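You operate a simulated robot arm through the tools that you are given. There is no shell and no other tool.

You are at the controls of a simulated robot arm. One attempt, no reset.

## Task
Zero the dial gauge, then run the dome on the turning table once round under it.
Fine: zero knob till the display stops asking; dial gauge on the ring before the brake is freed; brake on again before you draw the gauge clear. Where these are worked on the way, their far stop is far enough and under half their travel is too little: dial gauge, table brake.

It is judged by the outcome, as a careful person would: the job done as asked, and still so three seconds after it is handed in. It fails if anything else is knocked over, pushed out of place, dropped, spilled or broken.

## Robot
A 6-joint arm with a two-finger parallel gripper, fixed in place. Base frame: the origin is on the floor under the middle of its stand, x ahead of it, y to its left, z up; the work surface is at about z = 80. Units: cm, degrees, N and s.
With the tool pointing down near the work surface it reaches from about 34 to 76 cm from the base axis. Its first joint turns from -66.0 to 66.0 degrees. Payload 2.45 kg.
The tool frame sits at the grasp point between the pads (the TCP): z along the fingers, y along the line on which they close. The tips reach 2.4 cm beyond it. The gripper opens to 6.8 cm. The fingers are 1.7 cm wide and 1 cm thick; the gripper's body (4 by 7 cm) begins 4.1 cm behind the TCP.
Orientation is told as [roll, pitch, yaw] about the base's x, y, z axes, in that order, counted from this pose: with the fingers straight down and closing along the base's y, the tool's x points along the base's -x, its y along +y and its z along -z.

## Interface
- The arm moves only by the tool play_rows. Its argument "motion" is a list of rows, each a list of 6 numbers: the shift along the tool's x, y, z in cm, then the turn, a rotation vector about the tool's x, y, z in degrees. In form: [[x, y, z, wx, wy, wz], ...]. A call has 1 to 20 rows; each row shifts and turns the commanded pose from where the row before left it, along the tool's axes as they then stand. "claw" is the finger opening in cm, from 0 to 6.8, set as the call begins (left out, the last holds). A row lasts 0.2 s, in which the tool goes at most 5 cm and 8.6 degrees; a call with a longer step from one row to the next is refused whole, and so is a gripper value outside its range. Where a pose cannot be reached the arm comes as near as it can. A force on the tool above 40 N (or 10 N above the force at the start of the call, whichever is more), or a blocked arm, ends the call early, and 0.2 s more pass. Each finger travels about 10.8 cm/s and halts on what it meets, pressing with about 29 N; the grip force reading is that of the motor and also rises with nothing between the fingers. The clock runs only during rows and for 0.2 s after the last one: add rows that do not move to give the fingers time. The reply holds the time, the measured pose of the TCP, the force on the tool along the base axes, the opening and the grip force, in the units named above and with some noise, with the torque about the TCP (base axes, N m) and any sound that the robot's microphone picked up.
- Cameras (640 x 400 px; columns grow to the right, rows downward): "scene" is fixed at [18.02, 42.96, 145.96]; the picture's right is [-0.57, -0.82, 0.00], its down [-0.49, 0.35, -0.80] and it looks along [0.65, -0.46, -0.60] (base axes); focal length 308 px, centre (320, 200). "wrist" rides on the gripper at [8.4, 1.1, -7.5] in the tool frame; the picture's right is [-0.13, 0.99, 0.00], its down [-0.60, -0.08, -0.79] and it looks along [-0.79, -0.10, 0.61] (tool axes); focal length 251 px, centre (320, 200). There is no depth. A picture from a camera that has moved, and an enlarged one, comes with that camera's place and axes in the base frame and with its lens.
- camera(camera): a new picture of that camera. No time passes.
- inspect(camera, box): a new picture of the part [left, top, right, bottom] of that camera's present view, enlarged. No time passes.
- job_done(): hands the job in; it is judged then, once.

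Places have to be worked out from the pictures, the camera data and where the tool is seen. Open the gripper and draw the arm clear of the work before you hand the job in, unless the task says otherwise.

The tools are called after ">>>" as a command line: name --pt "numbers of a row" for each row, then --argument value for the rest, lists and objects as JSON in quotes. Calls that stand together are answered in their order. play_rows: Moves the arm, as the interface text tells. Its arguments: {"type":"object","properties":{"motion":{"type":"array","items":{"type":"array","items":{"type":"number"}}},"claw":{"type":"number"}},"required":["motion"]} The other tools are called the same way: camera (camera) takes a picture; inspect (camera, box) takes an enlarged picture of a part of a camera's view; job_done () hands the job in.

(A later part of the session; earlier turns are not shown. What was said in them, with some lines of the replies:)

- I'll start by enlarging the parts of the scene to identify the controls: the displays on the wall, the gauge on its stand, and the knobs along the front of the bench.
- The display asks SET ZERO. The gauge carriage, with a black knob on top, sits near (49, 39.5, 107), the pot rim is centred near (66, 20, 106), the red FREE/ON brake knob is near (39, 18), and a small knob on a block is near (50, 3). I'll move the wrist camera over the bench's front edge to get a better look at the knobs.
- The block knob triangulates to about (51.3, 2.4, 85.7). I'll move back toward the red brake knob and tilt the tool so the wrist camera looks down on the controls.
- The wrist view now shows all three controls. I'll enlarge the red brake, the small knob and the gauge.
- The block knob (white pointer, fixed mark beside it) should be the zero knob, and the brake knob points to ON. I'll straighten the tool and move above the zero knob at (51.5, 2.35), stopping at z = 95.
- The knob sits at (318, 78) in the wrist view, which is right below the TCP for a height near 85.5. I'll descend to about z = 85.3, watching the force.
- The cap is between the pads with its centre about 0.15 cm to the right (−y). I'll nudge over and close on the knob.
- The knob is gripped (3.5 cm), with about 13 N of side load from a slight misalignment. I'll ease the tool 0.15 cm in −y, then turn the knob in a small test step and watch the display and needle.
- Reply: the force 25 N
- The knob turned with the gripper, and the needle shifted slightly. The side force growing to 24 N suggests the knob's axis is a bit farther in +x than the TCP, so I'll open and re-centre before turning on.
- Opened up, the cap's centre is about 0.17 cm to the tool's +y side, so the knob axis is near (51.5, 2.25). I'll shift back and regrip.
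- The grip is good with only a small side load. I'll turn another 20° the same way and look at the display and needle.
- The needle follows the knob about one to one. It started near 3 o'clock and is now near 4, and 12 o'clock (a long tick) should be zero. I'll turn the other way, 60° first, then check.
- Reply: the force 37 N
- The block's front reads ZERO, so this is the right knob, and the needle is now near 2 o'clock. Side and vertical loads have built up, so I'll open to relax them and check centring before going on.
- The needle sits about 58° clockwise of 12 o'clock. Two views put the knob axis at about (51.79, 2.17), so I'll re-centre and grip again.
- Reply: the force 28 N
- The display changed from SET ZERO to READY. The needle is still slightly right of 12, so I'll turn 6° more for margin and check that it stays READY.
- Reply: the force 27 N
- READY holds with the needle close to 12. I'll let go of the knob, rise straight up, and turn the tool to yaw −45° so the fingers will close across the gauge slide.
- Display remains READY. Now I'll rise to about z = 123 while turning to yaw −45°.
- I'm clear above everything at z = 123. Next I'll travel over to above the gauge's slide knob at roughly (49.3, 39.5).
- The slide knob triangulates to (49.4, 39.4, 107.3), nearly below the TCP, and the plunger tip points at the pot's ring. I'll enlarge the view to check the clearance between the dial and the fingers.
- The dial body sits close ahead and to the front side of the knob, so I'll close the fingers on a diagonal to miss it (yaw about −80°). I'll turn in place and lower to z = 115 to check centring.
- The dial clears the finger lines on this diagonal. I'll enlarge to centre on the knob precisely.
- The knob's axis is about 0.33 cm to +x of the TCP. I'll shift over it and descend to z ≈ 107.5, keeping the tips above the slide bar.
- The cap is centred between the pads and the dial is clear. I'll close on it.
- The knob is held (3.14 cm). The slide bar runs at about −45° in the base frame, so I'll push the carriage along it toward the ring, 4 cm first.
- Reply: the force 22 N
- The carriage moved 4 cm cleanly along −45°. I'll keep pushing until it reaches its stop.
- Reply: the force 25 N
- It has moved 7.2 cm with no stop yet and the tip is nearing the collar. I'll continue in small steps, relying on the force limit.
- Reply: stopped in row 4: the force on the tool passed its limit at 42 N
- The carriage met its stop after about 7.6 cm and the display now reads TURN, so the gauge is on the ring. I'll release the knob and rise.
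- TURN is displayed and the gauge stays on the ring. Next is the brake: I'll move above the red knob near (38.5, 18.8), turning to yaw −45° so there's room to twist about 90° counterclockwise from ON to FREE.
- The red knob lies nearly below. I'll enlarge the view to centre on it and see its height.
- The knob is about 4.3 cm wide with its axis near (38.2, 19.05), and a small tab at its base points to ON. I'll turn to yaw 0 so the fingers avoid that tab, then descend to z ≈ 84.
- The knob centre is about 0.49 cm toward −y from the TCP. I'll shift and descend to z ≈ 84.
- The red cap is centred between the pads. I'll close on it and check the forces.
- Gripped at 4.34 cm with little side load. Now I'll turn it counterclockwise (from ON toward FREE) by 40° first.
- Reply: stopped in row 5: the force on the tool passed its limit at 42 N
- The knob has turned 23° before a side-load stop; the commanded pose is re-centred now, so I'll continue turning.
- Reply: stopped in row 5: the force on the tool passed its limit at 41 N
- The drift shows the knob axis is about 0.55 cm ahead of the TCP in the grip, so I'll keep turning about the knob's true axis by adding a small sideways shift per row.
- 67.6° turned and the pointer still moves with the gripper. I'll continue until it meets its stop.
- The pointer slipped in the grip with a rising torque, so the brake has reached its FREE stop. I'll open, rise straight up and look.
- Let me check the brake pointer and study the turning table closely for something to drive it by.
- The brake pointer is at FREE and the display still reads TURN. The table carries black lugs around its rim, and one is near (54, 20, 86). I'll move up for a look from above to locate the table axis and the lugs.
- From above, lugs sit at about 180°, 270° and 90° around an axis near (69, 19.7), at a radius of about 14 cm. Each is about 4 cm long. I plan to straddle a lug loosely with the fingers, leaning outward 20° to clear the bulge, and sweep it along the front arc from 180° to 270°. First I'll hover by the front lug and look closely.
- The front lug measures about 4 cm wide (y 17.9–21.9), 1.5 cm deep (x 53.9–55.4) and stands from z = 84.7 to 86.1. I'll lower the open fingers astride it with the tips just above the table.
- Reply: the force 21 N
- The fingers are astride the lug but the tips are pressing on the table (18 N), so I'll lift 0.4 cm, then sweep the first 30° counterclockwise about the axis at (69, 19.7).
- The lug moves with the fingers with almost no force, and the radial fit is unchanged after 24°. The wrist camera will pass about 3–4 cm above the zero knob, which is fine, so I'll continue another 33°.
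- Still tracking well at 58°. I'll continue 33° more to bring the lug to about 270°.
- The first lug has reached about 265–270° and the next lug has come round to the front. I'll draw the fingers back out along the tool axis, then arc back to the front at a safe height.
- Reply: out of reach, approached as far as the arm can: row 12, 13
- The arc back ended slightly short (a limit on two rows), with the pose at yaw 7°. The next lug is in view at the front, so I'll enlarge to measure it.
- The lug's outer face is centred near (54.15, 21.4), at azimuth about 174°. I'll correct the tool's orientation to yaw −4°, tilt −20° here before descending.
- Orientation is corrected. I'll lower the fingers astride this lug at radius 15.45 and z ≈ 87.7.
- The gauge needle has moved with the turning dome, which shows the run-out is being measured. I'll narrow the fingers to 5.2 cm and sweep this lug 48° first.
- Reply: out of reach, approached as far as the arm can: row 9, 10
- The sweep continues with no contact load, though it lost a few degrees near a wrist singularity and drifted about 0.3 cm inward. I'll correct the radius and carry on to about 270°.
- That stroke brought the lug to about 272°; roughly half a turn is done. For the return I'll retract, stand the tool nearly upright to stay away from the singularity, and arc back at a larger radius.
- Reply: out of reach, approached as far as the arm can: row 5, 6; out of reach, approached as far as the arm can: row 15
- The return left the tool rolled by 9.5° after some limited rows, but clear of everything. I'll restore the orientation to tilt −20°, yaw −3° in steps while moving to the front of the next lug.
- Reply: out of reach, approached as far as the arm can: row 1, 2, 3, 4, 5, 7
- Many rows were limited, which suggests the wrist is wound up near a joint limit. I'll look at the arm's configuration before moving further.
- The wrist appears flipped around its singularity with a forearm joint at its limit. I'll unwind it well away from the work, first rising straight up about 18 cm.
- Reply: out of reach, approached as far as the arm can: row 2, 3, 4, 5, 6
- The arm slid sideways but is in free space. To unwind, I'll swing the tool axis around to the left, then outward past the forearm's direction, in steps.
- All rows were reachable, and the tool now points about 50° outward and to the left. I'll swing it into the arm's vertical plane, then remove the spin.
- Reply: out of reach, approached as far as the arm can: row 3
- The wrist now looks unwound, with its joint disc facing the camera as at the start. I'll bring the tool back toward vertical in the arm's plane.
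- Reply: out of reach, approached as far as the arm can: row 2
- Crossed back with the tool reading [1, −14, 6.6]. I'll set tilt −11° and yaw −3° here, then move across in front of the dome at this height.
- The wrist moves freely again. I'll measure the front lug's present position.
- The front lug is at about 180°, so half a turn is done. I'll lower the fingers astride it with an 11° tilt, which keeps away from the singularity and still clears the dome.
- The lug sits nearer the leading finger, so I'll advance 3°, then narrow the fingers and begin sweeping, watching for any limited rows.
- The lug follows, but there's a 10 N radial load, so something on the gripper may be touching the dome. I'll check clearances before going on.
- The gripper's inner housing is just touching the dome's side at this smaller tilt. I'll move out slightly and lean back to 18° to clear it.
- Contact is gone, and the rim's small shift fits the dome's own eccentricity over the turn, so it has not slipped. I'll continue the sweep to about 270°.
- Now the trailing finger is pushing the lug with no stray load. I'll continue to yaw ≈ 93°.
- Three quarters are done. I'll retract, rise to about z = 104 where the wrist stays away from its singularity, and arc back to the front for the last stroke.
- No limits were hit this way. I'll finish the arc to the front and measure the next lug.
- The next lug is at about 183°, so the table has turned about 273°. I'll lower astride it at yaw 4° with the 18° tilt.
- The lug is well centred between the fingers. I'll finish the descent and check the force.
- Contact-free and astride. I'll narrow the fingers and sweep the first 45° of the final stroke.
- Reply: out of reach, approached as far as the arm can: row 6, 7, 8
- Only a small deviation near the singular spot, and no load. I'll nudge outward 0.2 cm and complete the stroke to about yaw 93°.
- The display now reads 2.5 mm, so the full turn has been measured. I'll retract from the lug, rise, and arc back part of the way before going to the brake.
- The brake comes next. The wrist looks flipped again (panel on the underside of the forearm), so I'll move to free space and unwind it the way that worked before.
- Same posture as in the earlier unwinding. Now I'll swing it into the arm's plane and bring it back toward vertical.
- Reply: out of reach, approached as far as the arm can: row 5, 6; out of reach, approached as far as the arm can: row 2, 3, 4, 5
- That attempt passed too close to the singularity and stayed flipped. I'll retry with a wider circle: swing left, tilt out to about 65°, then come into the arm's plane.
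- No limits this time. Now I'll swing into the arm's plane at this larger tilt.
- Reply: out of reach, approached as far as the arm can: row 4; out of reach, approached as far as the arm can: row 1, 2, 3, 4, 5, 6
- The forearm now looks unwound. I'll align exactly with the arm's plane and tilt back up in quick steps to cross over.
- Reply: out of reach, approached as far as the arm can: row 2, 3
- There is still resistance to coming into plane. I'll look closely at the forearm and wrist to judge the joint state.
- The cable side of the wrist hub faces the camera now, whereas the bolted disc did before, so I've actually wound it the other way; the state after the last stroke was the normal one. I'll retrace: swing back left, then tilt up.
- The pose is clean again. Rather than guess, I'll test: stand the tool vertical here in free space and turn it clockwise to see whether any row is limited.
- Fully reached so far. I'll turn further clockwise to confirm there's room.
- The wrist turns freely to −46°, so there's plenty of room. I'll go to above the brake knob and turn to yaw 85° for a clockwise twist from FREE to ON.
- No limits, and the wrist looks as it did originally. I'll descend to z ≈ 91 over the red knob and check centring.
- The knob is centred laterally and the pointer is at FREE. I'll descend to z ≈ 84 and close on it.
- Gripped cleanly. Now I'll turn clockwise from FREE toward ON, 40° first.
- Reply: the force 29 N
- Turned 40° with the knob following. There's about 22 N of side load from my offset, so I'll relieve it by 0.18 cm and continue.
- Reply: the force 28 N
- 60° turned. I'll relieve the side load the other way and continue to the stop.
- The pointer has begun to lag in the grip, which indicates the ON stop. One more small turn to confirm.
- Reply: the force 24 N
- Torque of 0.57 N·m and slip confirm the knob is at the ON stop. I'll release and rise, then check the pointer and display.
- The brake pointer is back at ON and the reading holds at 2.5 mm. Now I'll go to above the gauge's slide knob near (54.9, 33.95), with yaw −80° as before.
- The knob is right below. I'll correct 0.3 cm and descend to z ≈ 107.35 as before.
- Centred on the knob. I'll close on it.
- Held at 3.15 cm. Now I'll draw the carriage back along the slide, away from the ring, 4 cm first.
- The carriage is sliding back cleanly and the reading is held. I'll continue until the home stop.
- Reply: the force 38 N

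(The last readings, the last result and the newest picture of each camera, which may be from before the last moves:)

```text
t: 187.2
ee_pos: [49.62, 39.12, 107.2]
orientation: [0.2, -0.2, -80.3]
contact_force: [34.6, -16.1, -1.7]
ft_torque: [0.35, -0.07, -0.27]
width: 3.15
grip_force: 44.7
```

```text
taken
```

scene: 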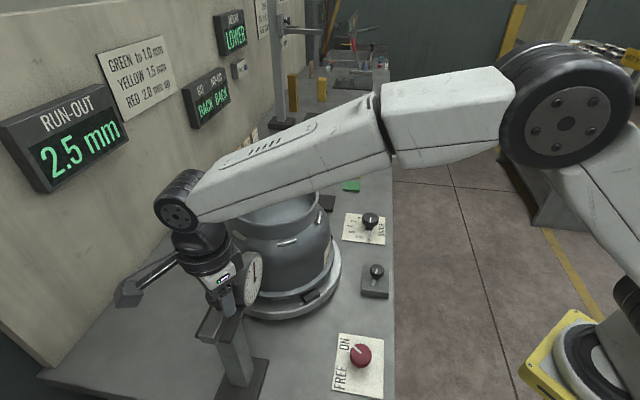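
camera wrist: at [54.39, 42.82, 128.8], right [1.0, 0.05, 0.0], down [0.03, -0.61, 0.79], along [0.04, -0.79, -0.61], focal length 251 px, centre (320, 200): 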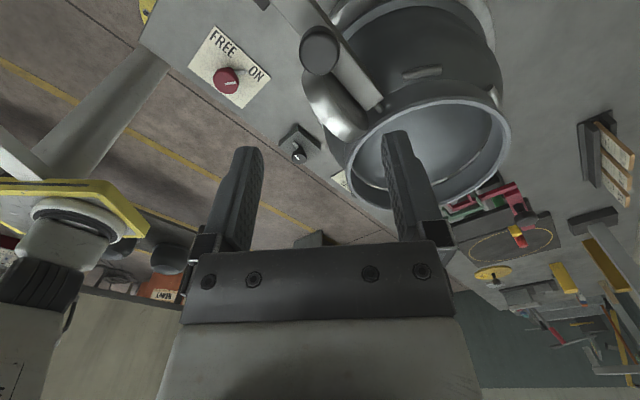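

The carriage is back at its home stop (38 N against it). I'll relax the push slightly, release, and rise straight up.

>>> play_rows --pt "-0.2 0.14 0 0 0 0" --pt "0 0 0 0 0 0"

>>> play_rows --pt "0 0 0 0 0 0" --pt "0 0 0 0 0 0" --pt "0 0 0 0 0 0" --pt "0 0 -1.0 0 0 0" --pt "0 0 -1.5 0 0 0" --pt "0 0 -2.0 0 0 0" --pt "0 0 -3.0 0 0 0" --pt "0 0 -3.5 0 0 0" --pt "0 0 -4.0 0 0 0" --pt "0 0 0 0 0 0" --claw 6.0

>>> camera --camera "scene"

>>> camera --camera "wrist"

```text
t: 187.8
ee_pos: [49.55, 39.05, 107.24]
orientation: [0.3, -0.2, -80.0]
contact_force: [30.7, -7.1, 0.7]
ft_torque: [-0.69, -0.12, -0.35]
width: 3.15
grip_force: 44.3
```

```text
t: 190.0
ee_pos: [49.48, 39.21, 122.18]
orientation: [0.2, -0.1, -80.1]
contact_force: [0.5, 0.8, -0.1]
ft_torque: [0.01, 0.0, -0.06]
width: 5.96
grip_force: 0.1
```

```text
taken
```

scene: 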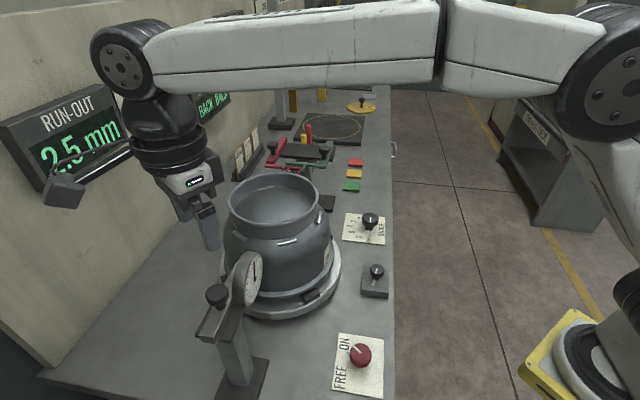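

```text
taken
camera wrist: at [48.93, 47.71, 129.66], right [1.0, 0.05, 0.0], down [0.03, -0.61, 0.79], along [0.04, -0.79, -0.61], focal length 251 px, centre (320, 200)
```

wrist: 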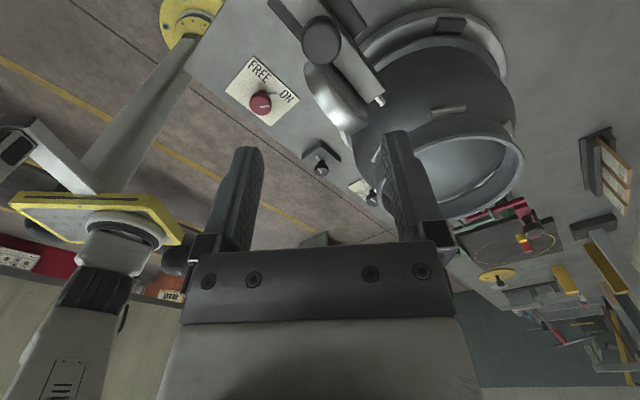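

The gauge is back clear of the ring and the display holds 2.5 mm. I'll draw the arm back to about its starting place with the gripper open and check the whole scene.

>>> play_rows --pt "0 0 -2.5 0 0 0" --pt "-2.53 -2.48 -0.5 0 0 0" --pt "-2.53 -2.48 -0.5 0 0 0" --pt "-2.53 -2.48 -0.5 0 0 0" --pt "-2.53 -2.48 -0.5 0 0 0" --pt "-2.53 -2.48 0 0 0 0" --pt "-2.53 -2.48 0 0 0 0" --pt "0 0 0 0 0 -8" --pt "0 0 0 0 0 -8" --pt "0 0 0 0 0 -8" --pt "0 0 0 0 0 -8" --pt "0 0 0 0 0 -8" --pt "0 0 0 0 0 -8" --pt "0 0 0 0 0 -8" --pt "0 0 0 0 0 0" --claw 6.8

>>> camera --camera "scene"

>>> inspect --camera "scene" --box '[180, 160, 400, 400]'

>>> inspect --camera "scene" --box '[0, 0, 280, 200]'

```text
t: 193.2
ee_pos: [37.29, 21.77, 126.71]
orientation: [0.0, -0.2, -24.0]
contact_force: [0.0, 0.2, -0.2]
ft_torque: [-0.02, 0.0, 0.04]
width: 6.8
grip_force: 0.1
```

```text
taken
```

scene: 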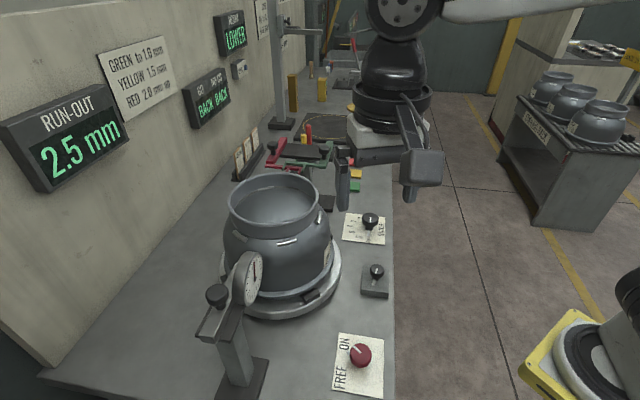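

```text
1.67 times, centred on (290, 280) of scene
camera zoom: at [18.02, 42.96, 145.96], right [-0.57, -0.82, 0.0], down [-0.49, 0.35, -0.8], along [0.65, -0.46, -0.6], focal length 513 px, centre (370, 67)
```

zoom: 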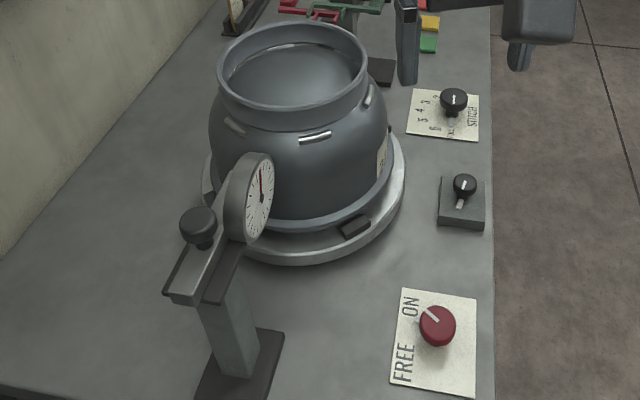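

```text
2.00 times, centred on (140, 100) of scene
camera zoom: at [18.02, 42.96, 145.96], right [-0.57, -0.82, 0.0], down [-0.49, 0.35, -0.8], along [0.65, -0.46, -0.6], focal length 615 px, centre (680, 400)
```

zoom: 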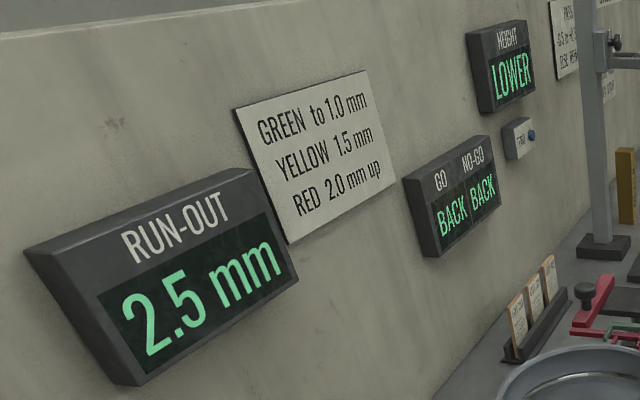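

The run-out station looks right. I'll double-check that the STITCH and zero knobs match their earlier state, since the wrist camera passed near them.

>>> inspect --camera "scene" --box '[335, 200, 405, 310]'

>>> camera --camera "wrist"

```text
3.64 times, centred on (370, 255) of scene
camera zoom: at [18.02, 42.96, 145.96], right [-0.57, -0.82, 0.0], down [-0.49, 0.35, -0.8], along [0.65, -0.46, -0.6], focal length 1118 px, centre (138, 0)
```

zoom: 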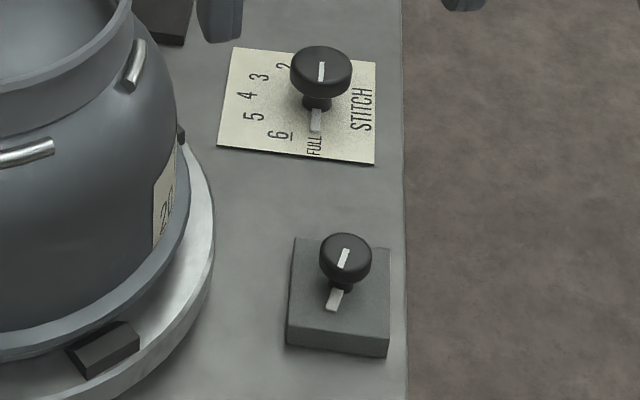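

```text
taken
camera wrist: at [29.94, 26.23, 134.1], right [0.52, 0.85, 0.0], down [0.52, -0.32, 0.79], along [0.68, -0.41, -0.61], focal length 251 px, centre (320, 200)
```

wrist: 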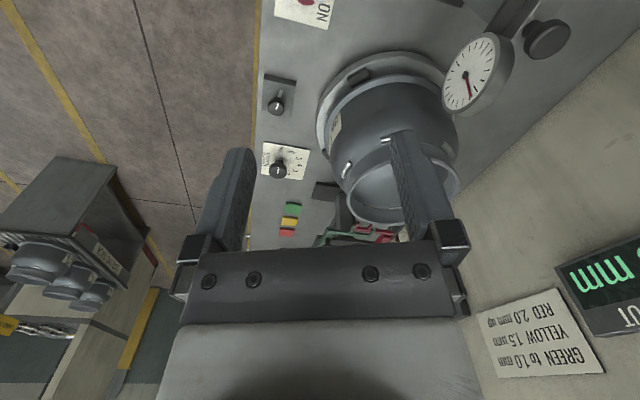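

The STITCH knob's pointer seems different from the first picture (it pointed the other way then). I'll return the wrist camera exactly to its starting pose so I can compare like with like.

>>> play_rows --pt "-0.28 0 0 0 0 -8" --pt "0 0 0 0 0 -8" --pt "0 0 0 0 0 -8" --pt "0 0 0 0 0 0"

>>> inspect --camera "wrist" --box '[180, 0, 540, 240]'

>>> inspect --camera "wrist" --box '[180, 90, 280, 180]'

>>> inspect --camera "scene" --box '[335, 200, 405, 260]'

```text
t: 194.2
ee_pos: [37.67, 21.82, 126.75]
orientation: [-0.1, -0.2, 0.1]
contact_force: [-0.2, 0.1, -0.4]
ft_torque: [-0.03, 0.04, 0.01]
width: 6.8
grip_force: 0.2
```

```text
1.67 times, centred on (360, 120) of wrist
camera zoom: at [29.03, 22.83, 134.12], right [0.13, 0.99, 0.0], down [0.6, -0.08, 0.79], along [0.79, -0.1, -0.61], focal length 419 px, centre (253, 333)
```

zoom: 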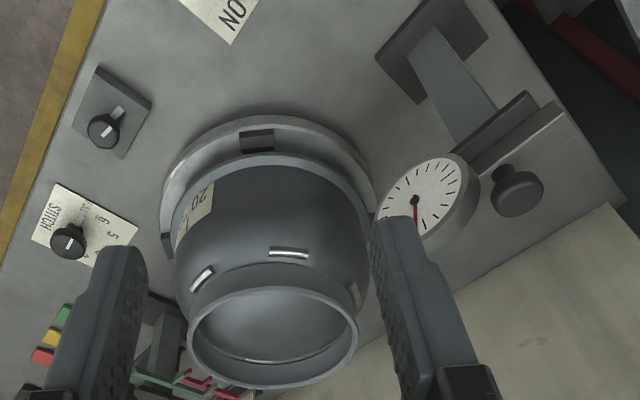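

```text
4.44 times, centred on (230, 135) of wrist
camera zoom: at [29.03, 22.83, 134.12], right [0.13, 0.99, 0.0], down [0.6, -0.08, 0.79], along [0.79, -0.1, -0.61], focal length 1118 px, centre (720, 489)
```

zoom: 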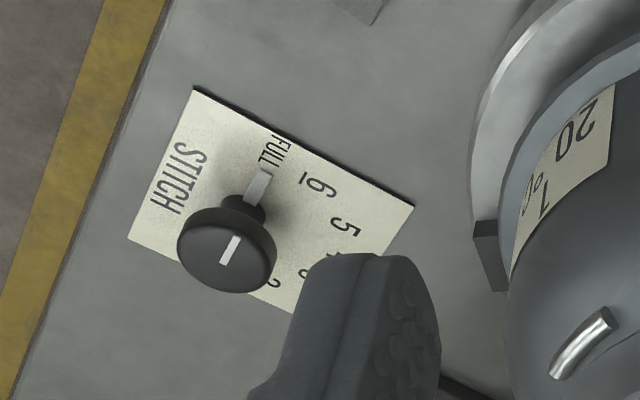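

```text
6.67 times, centred on (370, 230) of scene
camera zoom: at [18.02, 42.96, 145.96], right [-0.57, -0.82, 0.0], down [-0.49, 0.35, -0.8], along [0.65, -0.46, -0.6], focal length 2050 px, centre (-13, 0)
```

zoom: 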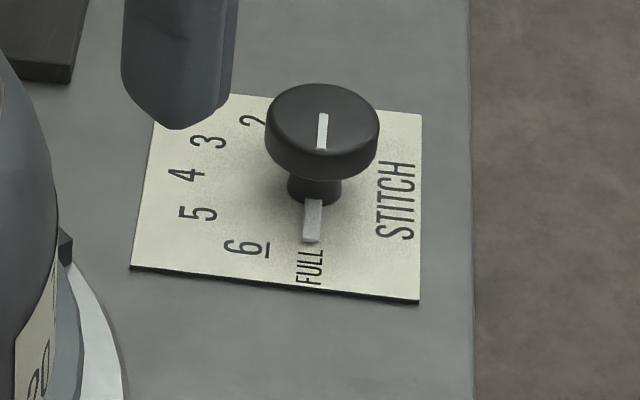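

The STITCH knob now points to FULL, while at the start it pointed the opposite way, so my wrist camera must have brushed it at the end of the sweeps. It has to go back to where it was. I'll move over to it to measure its position.

>>> play_rows --pt "-2.36 -2.58 0.5 0 0 0" --pt "-2.36 -2.58 0.5 0 0 0" --pt "-2.36 -2.58 0.5 0 0 0" --pt "-2.36 -2.58 0.5 0 0 0" --pt "-2.36 -2.58 0.5 0 0 0" --pt "-2.36 -2.58 0.5 0 0 0" --pt "-2.36 -2.58 1.5 0 0 0" --pt "-2.36 -2.58 1.5 0 0 0" --pt "-2.36 -2.58 1.5 0 0 0" --pt "-2.36 -2.58 2.0 0 0 0" --pt "-2.36 -2.58 2.0 0 0 0" --pt "-2.36 -2.58 2.0 0 0 0" --pt "0 0 0 0 0 0"

>>> camera --camera "wrist"

>>> camera --camera "scene"

```text
t: 197.0
ee_pos: [65.86, -9.29, 113.17]
orientation: [-0.3, -0.2, -0.1]
contact_force: [0.4, 0.3, 0.8]
ft_torque: [-0.01, -0.01, -0.01]
width: 6.81
grip_force: 0.0
```

```text
taken
camera wrist: at [57.34, -8.16, 120.68], right [0.13, 0.99, 0.0], down [0.6, -0.08, 0.8], along [0.79, -0.1, -0.61], focal length 251 px, centre (320, 200)
```

wrist: 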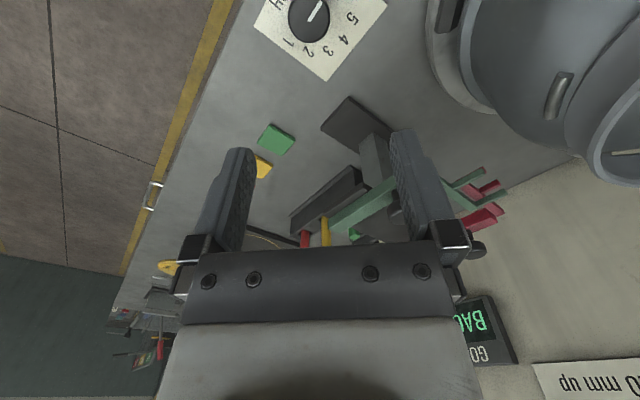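

```text
taken
```

scene: 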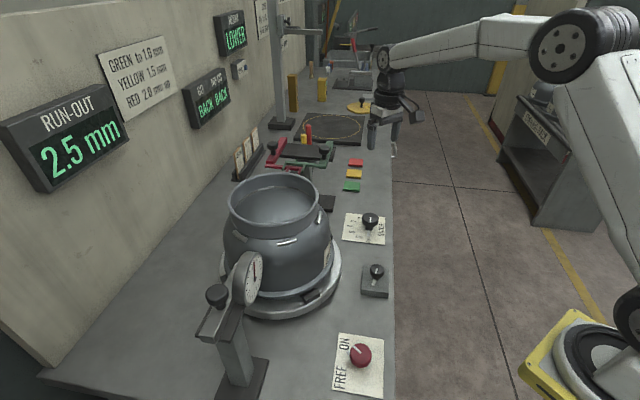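

The dial runs 1–6 and FULL. I'll enlarge the knob to get its centre and the label directions.

>>> inspect --camera "wrist" --box '[240, 0, 400, 90]'

```text
4.00 times, centred on (320, 45) of wrist
camera zoom: at [57.34, -8.16, 120.68], right [0.13, 0.99, 0.0], down [0.6, -0.08, 0.8], along [0.79, -0.1, -0.61], focal length 1006 px, centre (320, 820)
```

zoom: 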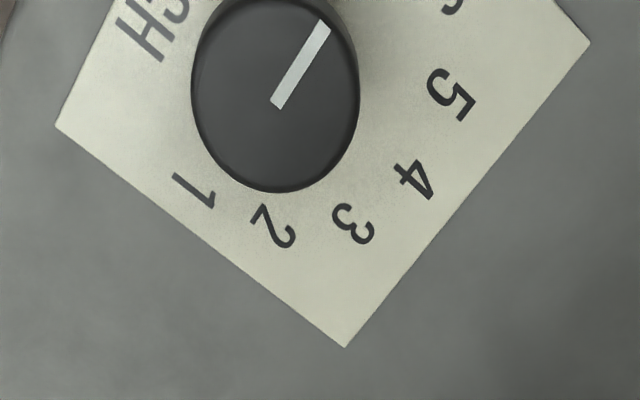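

The knob's axis is near (67.6, −10.7) with its top at about z = 85.5, it points to FULL, and at the start it pointed to 1. I'll turn to yaw 45° over it and descend to z ≈ 95 to centre.

>>> play_rows --pt "-0.35 -0.28 3.6 0 0 0" --pt "-0.35 -0.28 3.6 0 0 0" --pt "-0.35 -0.28 3.6 0 0 0" --pt "-0.35 -0.28 3.6 0 0 0" --pt "-0.35 -0.28 3.6 0 0 0" --pt "0 0 0 0 0 -7.5" --pt "0 0 0 0 0 -7.5" --pt "0 0 0 0 0 -7.5" --pt "0 0 0 0 0 -7.5" --pt "0 0 0 0 0 -7.5" --pt "0 0 0 0 0 -7.5" --pt "0 0 0 0 0 0"

>>> camera --camera "wrist"

>>> inspect --camera "wrist" --box '[220, 20, 420, 180]'

```text
t: 199.6
ee_pos: [67.76, -10.68, 95.21]
orientation: [-0.2, -0.1, 45.1]
contact_force: [-0.3, -0.2, 0.4]
ft_torque: [0.01, 0.02, 0.04]
width: 6.8
grip_force: 0.0
```

```text
taken
camera wrist: at [60.91, -15.83, 102.76], right [-0.61, 0.79, 0.0], down [0.48, 0.37, 0.79], along [0.63, 0.48, -0.61], focal length 251 px, centre (320, 200)
```

wrist: 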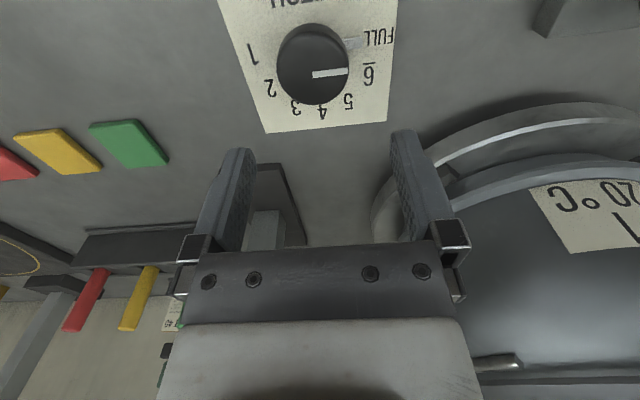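

```text
2.50 times, centred on (320, 100) of wrist
camera zoom: at [60.91, -15.83, 102.76], right [-0.61, 0.79, 0.0], down [0.48, 0.37, 0.79], along [0.63, 0.48, -0.61], focal length 629 px, centre (320, 450)
```

zoom: 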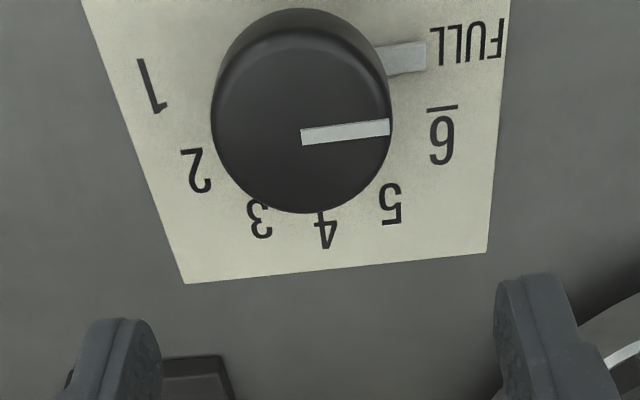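

The tab points at FULL. To keep the fingers off the tab I'll grip at yaw 0 instead and turn clockwise to −90°, in two bites. Turning back to yaw 0 and centring on (68.0, −11.1).

>>> play_rows --pt "0.15 -0.49 0 0 0 7.5" --pt "0 0 0 0 0 7.5" --pt "0 0 0 0 0 7.5" --pt "0 0 0 0 0 7.5" --pt "0 0 0 0 0 7.5" --pt "0 0 0 0 0 7.5" --pt "0 0 2.0 0 0 0" --pt "0 0 2.0 0 0 0" --pt "0 0 0 0 0 0"

>>> inspect --camera "wrist" --box '[220, 40, 420, 200]'

```text
t: 201.6
ee_pos: [68.04, -11.13, 91.28]
orientation: [-0.2, -0.1, -0.1]
contact_force: [-0.6, -0.4, 0.0]
ft_torque: [0.0, -0.04, -0.02]
width: 6.81
grip_force: 0.1
```

```text
2.50 times, centred on (320, 120) of wrist
camera zoom: at [59.48, -10.08, 98.69], right [0.13, 0.99, 0.0], down [0.6, -0.08, 0.8], along [0.79, -0.1, -0.61], focal length 629 px, centre (320, 400)
```

zoom: 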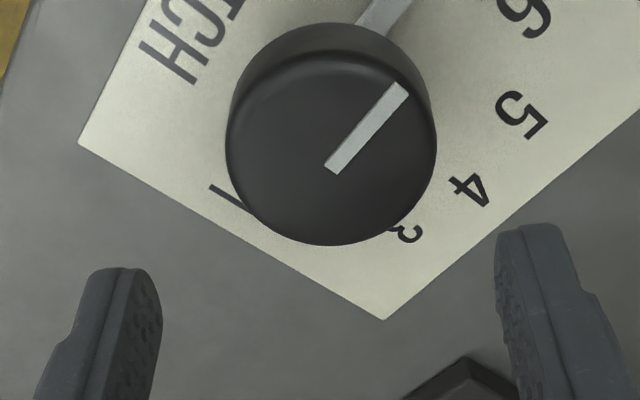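

The cap is about 5 cm across with its axis near (68.27, −10.87). I'll centre on it and descend to z ≈ 85.4 carefully.

>>> play_rows --pt "-0.23 0.26 0 0 0 0" --pt "0 0 1.2 0 0 0" --pt "0 0 1.2 0 0 0" --pt "0 0 1.2 0 0 0" --pt "0 0 1.0 0 0 0" --pt "0 0 0.7 0 0 0" --pt "0 0 0.5 0 0 0" --pt "0 0 0 0 0 0"

>>> inspect --camera "wrist" --box '[220, 80, 420, 240]'

```text
t: 203.4
ee_pos: [68.23, -10.94, 85.6]
orientation: [-0.1, -0.2, 0.0]
contact_force: [0.3, -0.2, -0.1]
ft_torque: [0.02, -0.04, -0.01]
width: 6.83
grip_force: 0.0
```

```text
2.50 times, centred on (320, 160) of wrist
camera zoom: at [59.69, -9.77, 92.97], right [0.13, 0.99, 0.0], down [0.6, -0.08, 0.8], along [0.79, -0.1, -0.61], focal length 629 px, centre (320, 300)
```

zoom: 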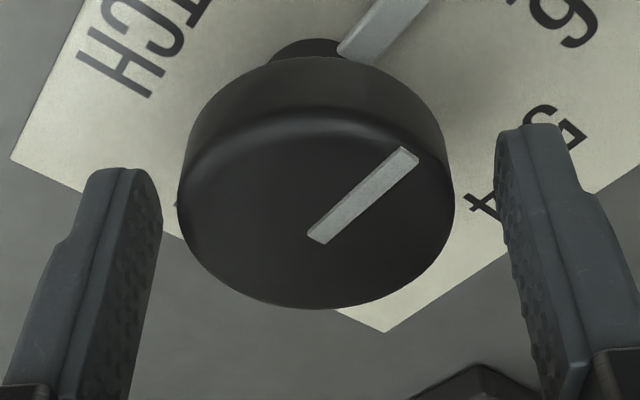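

The cap is centred. I'll lower 0.3 cm more and close on it.

>>> play_rows --pt "0 -0.05 0.3 0 0 0" --pt "0 0 0 0 0 0"

>>> play_rows --pt "0 0 0 0 0 0" --pt "0 0 0 0 0 0" --pt "0 0 0 0 0 0" --claw 4.0

```text
t: 204.0
ee_pos: [68.24, -11.05, 85.32]
orientation: [-0.1, -0.2, 0.0]
contact_force: [-0.7, -0.4, 1.5]
ft_torque: [0.04, 0.01, 0.0]
width: 6.8
grip_force: 0.1
```

```text
t: 204.8
ee_pos: [68.18, -10.96, 85.25]
orientation: [-0.2, -0.2, 0.0]
contact_force: [0.5, -5.2, -1.9]
ft_torque: [-0.12, -0.12, -0.01]
width: 5.09
grip_force: 45.3
```

Gripped at 5.09 cm. Now I'll turn it clockwise, back from FULL toward 1, 40° first.

>>> play_rows --pt "0 0 0 0 0 5" --pt "0 0 0 0 0 5" --pt "0 0 0 0 0 5" --pt "0 0 0 0 0 5" --pt "0 0 0 0 0 5" --pt "0 0 0 0 0 5" --pt "0 0 0 0 0 5" --pt "0 0 0 0 0 5" --pt "0 0 0 0 0 0"

>>> inspect --camera "wrist" --box '[220, 80, 420, 240]'

```text
t: 206.8
ee_pos: [68.11, -10.85, 85.26]
orientation: [0.0, -0.1, -40.0]
contact_force: [-1.1, 5.3, -2.2]
ft_torque: [-0.19, -0.16, 0.89]
width: 5.1
grip_force: 44.6
```

```text
2.50 times, centred on (320, 160) of wrist
camera zoom: at [62.32, -4.64, 92.64], right [0.74, 0.68, 0.0], down [0.41, -0.45, 0.79], along [0.54, -0.58, -0.61], focal length 629 px, centre (320, 300)
```

zoom: 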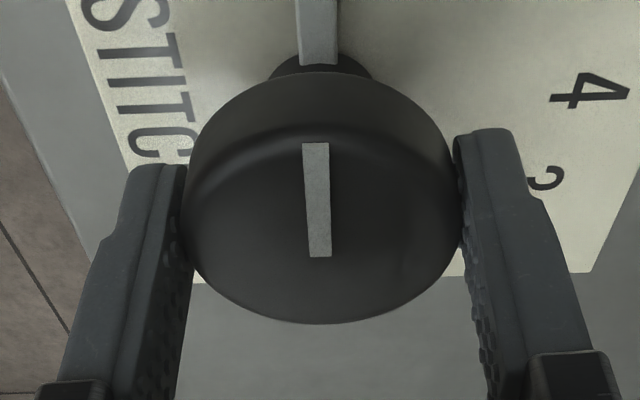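

The knob did not follow: the torque rose to 0.89 N·m and the pointer stayed at FULL, so clockwise is against a stop. I'll try counterclockwise gently.

>>> play_rows --pt "0 0 0 0 0 -5" --pt "0 0 0 0 0 -5" --pt "0 0 0 0 0 -5" --pt "0 0 0 0 0 -5" --pt "0 0 0 0 0 0"

>>> inspect --camera "wrist" --box '[220, 80, 420, 240]'

```text
t: 208.0
ee_pos: [68.17, -10.86, 85.21]
orientation: [0.0, -0.2, -19.9]
contact_force: [1.8, 0.1, 2.0]
ft_torque: [0.26, 0.22, -0.39]
width: 5.09
grip_force: 44.4
```

```text
2.50 times, centred on (320, 160) of wrist
camera zoom: at [60.57, -7.04, 92.66], right [0.46, 0.89, 0.0], down [0.54, -0.28, 0.8], along [0.71, -0.36, -0.61], focal length 629 px, centre (320, 300)
```

zoom: 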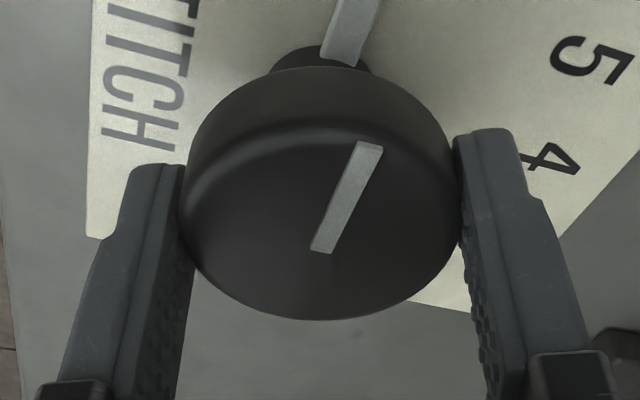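

The pointer stayed put in the bench frame again. I'll turn further counterclockwise to see whether it moves at all before drawing conclusions.

>>> play_rows --pt "0 0 0 0 0 -5" --pt "0 0 0 0 0 -5" --pt "0 0 0 0 0 -5" --pt "0 0 0 0 0 -5" --pt "0 0 0 0 0 -5" --pt "0 0 0 0 0 -5" --pt "0 0 0 0 0 0"

>>> inspect --camera "wrist" --box '[220, 80, 420, 240]'

>>> camera --camera "scene"

```text
t: 209.6
ee_pos: [68.24, -10.85, 85.22]
orientation: [0.0, -0.1, 10.1]
contact_force: [-2.7, -7.1, -1.9]
ft_torque: [-0.05, -0.07, -0.57]
width: 5.14
grip_force: 45.2
```

```text
2.50 times, centred on (320, 160) of wrist
camera zoom: at [59.62, -11.34, 92.63], right [-0.05, 1.0, 0.0], down [0.61, 0.03, 0.79], along [0.79, 0.04, -0.61], focal length 629 px, centre (320, 300)
```

zoom: 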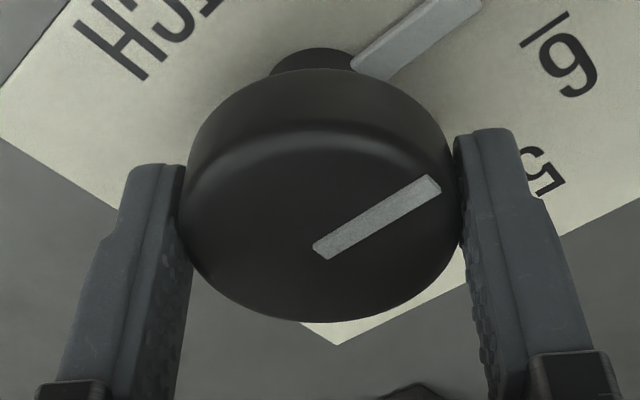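

```text
taken
```

scene: 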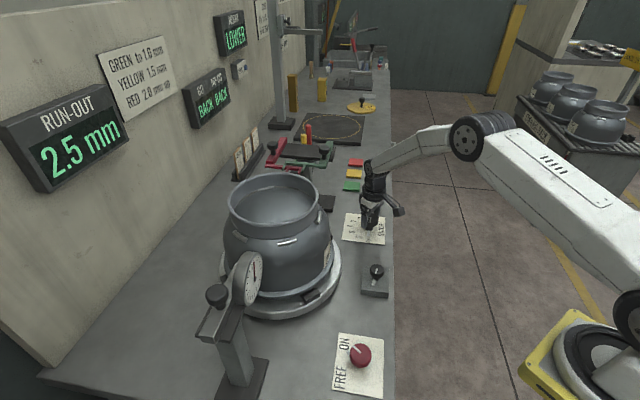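

The knob stays essentially locked at FULL in both directions, with only finger slip, so it cannot have been turned by a light brush. I'll release it, rise, and compare its position closely again.

>>> play_rows --pt "0 0 0 0 0 0" --pt "0 0 0 0 0 0" --pt "0 0 0 0 0 0" --pt "0 0 -1.0 0 0 0" --pt "0 0 -1.5 0 0 0" --pt "0 0 -2.0 0 0 0" --pt "0 0 -3.0 0 0 0" --pt "0 0 -4.0 0 0 0" --pt "0 0 -4.0 0 0 0" --pt "0 0 -4.0 0 0 0" --pt "0 0 -4.0 0 0 0" --pt "0 0 0 0 0 0" --claw 6.8

>>> inspect --camera "scene" --box '[335, 200, 405, 260]'

>>> inspect --camera "wrist" --box '[240, 0, 400, 90]'

```text
t: 212.2
ee_pos: [68.2, -10.89, 108.81]
orientation: [-0.1, -0.1, 10.1]
contact_force: [-0.4, 0.6, 0.7]
ft_torque: [-0.02, 0.03, 0.02]
width: 6.79
grip_force: 0.1
```

```text
6.67 times, centred on (370, 230) of scene
camera zoom: at [18.02, 42.96, 145.96], right [-0.57, -0.82, 0.0], down [-0.49, 0.35, -0.8], along [0.65, -0.46, -0.6], focal length 2050 px, centre (-13, 0)
```

zoom: 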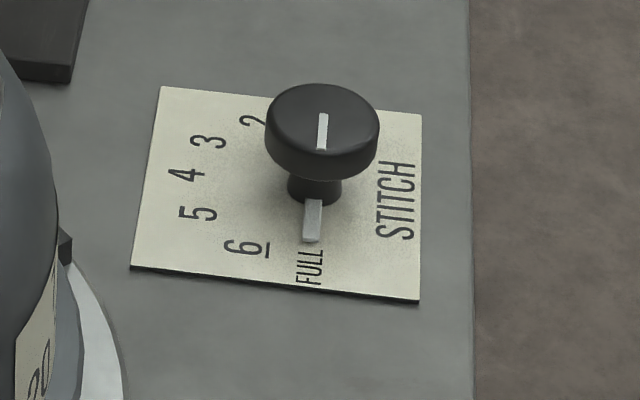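

```text
4.00 times, centred on (320, 45) of wrist
camera zoom: at [59.56, -11.21, 116.16], right [-0.05, 1.0, 0.0], down [0.61, 0.03, 0.79], along [0.79, 0.04, -0.61], focal length 1006 px, centre (320, 820)
```

zoom: 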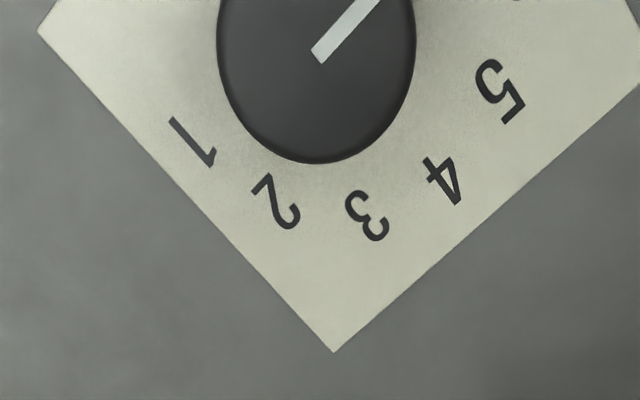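

The dial hasn't budged at all and is held firm with the brake on. It went from 1 to FULL over one full turn of the table, so it appears to be driven with the table rather than something I bumped; I'll leave it alone. I'll withdraw the arm to its starting place and do a last check.

>>> play_rows --pt "0 0 -3.0 0 0 0" --pt "2.04 3.13 -1.3 0 0 0" --pt "2.04 3.13 -1.3 0 0 0" --pt "2.04 3.13 -1.3 0 0 0" --pt "2.04 3.13 -1.3 0 0 0" --pt "2.04 3.13 -1.3 0 0 0" --pt "2.04 3.13 -1.3 0 0 0" --pt "2.04 3.13 -1.3 0 0 0" --pt "2.04 3.13 -1.3 0 0 0" --pt "2.04 3.13 -1.3 0 0 0" --pt "2.04 3.13 -1.3 0 0 0" --pt "2.04 3.13 -1.3 0 0 0" --pt "2.04 3.13 -0.7 0 0 0" --pt "0 0 0 0 0 5" --pt "0 0 0 0 0 5" --pt "0 0 0 0 0 0"

>>> camera --camera "scene"

>>> camera --camera "wrist"

>>> inspect --camera "scene" --box '[180, 160, 400, 400]'

```text
t: 215.6
ee_pos: [37.49, 21.93, 126.55]
orientation: [0.1, -0.2, -0.1]
contact_force: [1.0, -0.1, 0.7]
ft_torque: [0.0, 0.01, -0.02]
width: 6.8
grip_force: 0.0
```

```text
taken
```

scene: 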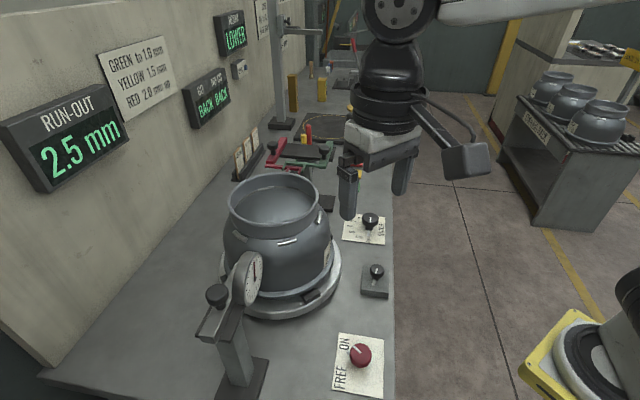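

```text
taken
camera wrist: at [29.03, 22.97, 133.93], right [0.13, 0.99, 0.0], down [0.6, -0.08, 0.8], along [0.79, -0.1, -0.61], focal length 251 px, centre (320, 200)
```

wrist: 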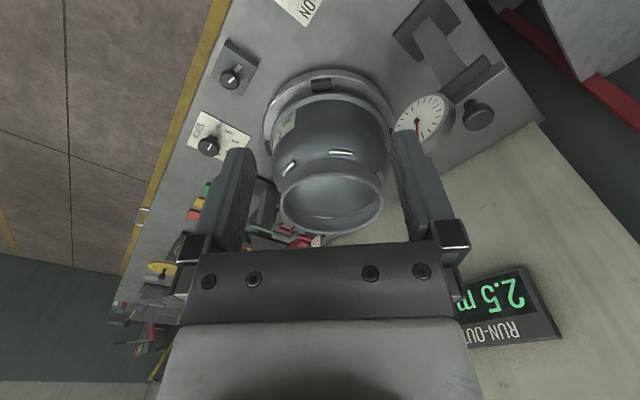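

```text
1.67 times, centred on (290, 280) of scene
camera zoom: at [18.02, 42.96, 145.96], right [-0.57, -0.82, 0.0], down [-0.49, 0.35, -0.8], along [0.65, -0.46, -0.6], focal length 513 px, centre (370, 67)
```

zoom: 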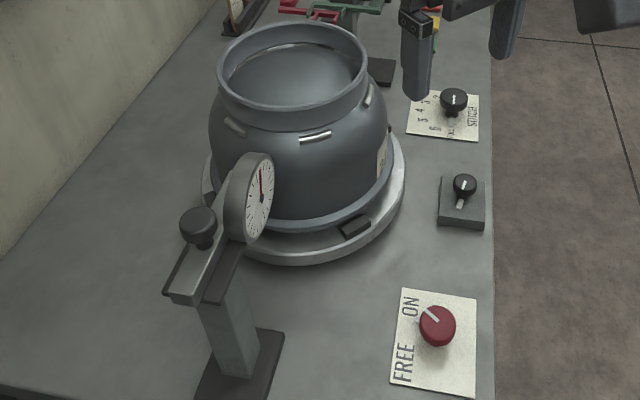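

The display reads 2.5 mm, the brake is ON, the gauge is drawn back clear of the ring, and the dome, table and other objects are in place. The gripper is open and clear, so I'm handing the job in.

>>> job_done

```text
The job is handed in.
```

The job is handed in: the dial gauge is zeroed and the dome has been run once round under it. The display reads a run-out of 2.5 mm. That falls in the red band on the wall plate (2.0 mm up).

- **Zero:** I turned the zero knob until the display went from SET ZERO to READY.
- **Order of work:** The gauge went onto the ring, to its far stop, before I freed the brake. I put the brake back ON before drawing the gauge back to its home stop.
- **The turn:** I turned the table counterclockwise in four strokes, pushing on the lugs on its rim. During the third stroke the gripper pressed lightly on the dome's side, about 10 N. I moved it clear. The dome did not appear to slip on the table.
- **STITCH dial:** It pointed at 1 at the start and at FULL by the end. I suspected I had bumped it, so I gripped it and tried to turn it back. It would not move either way. I think it is driven by the table, because it ran from 1 to FULL over the one turn, but I did not prove that. I left it at FULL.

At the end the gripper was open and the arm was back near its starting place, with nothing else visibly disturbed.
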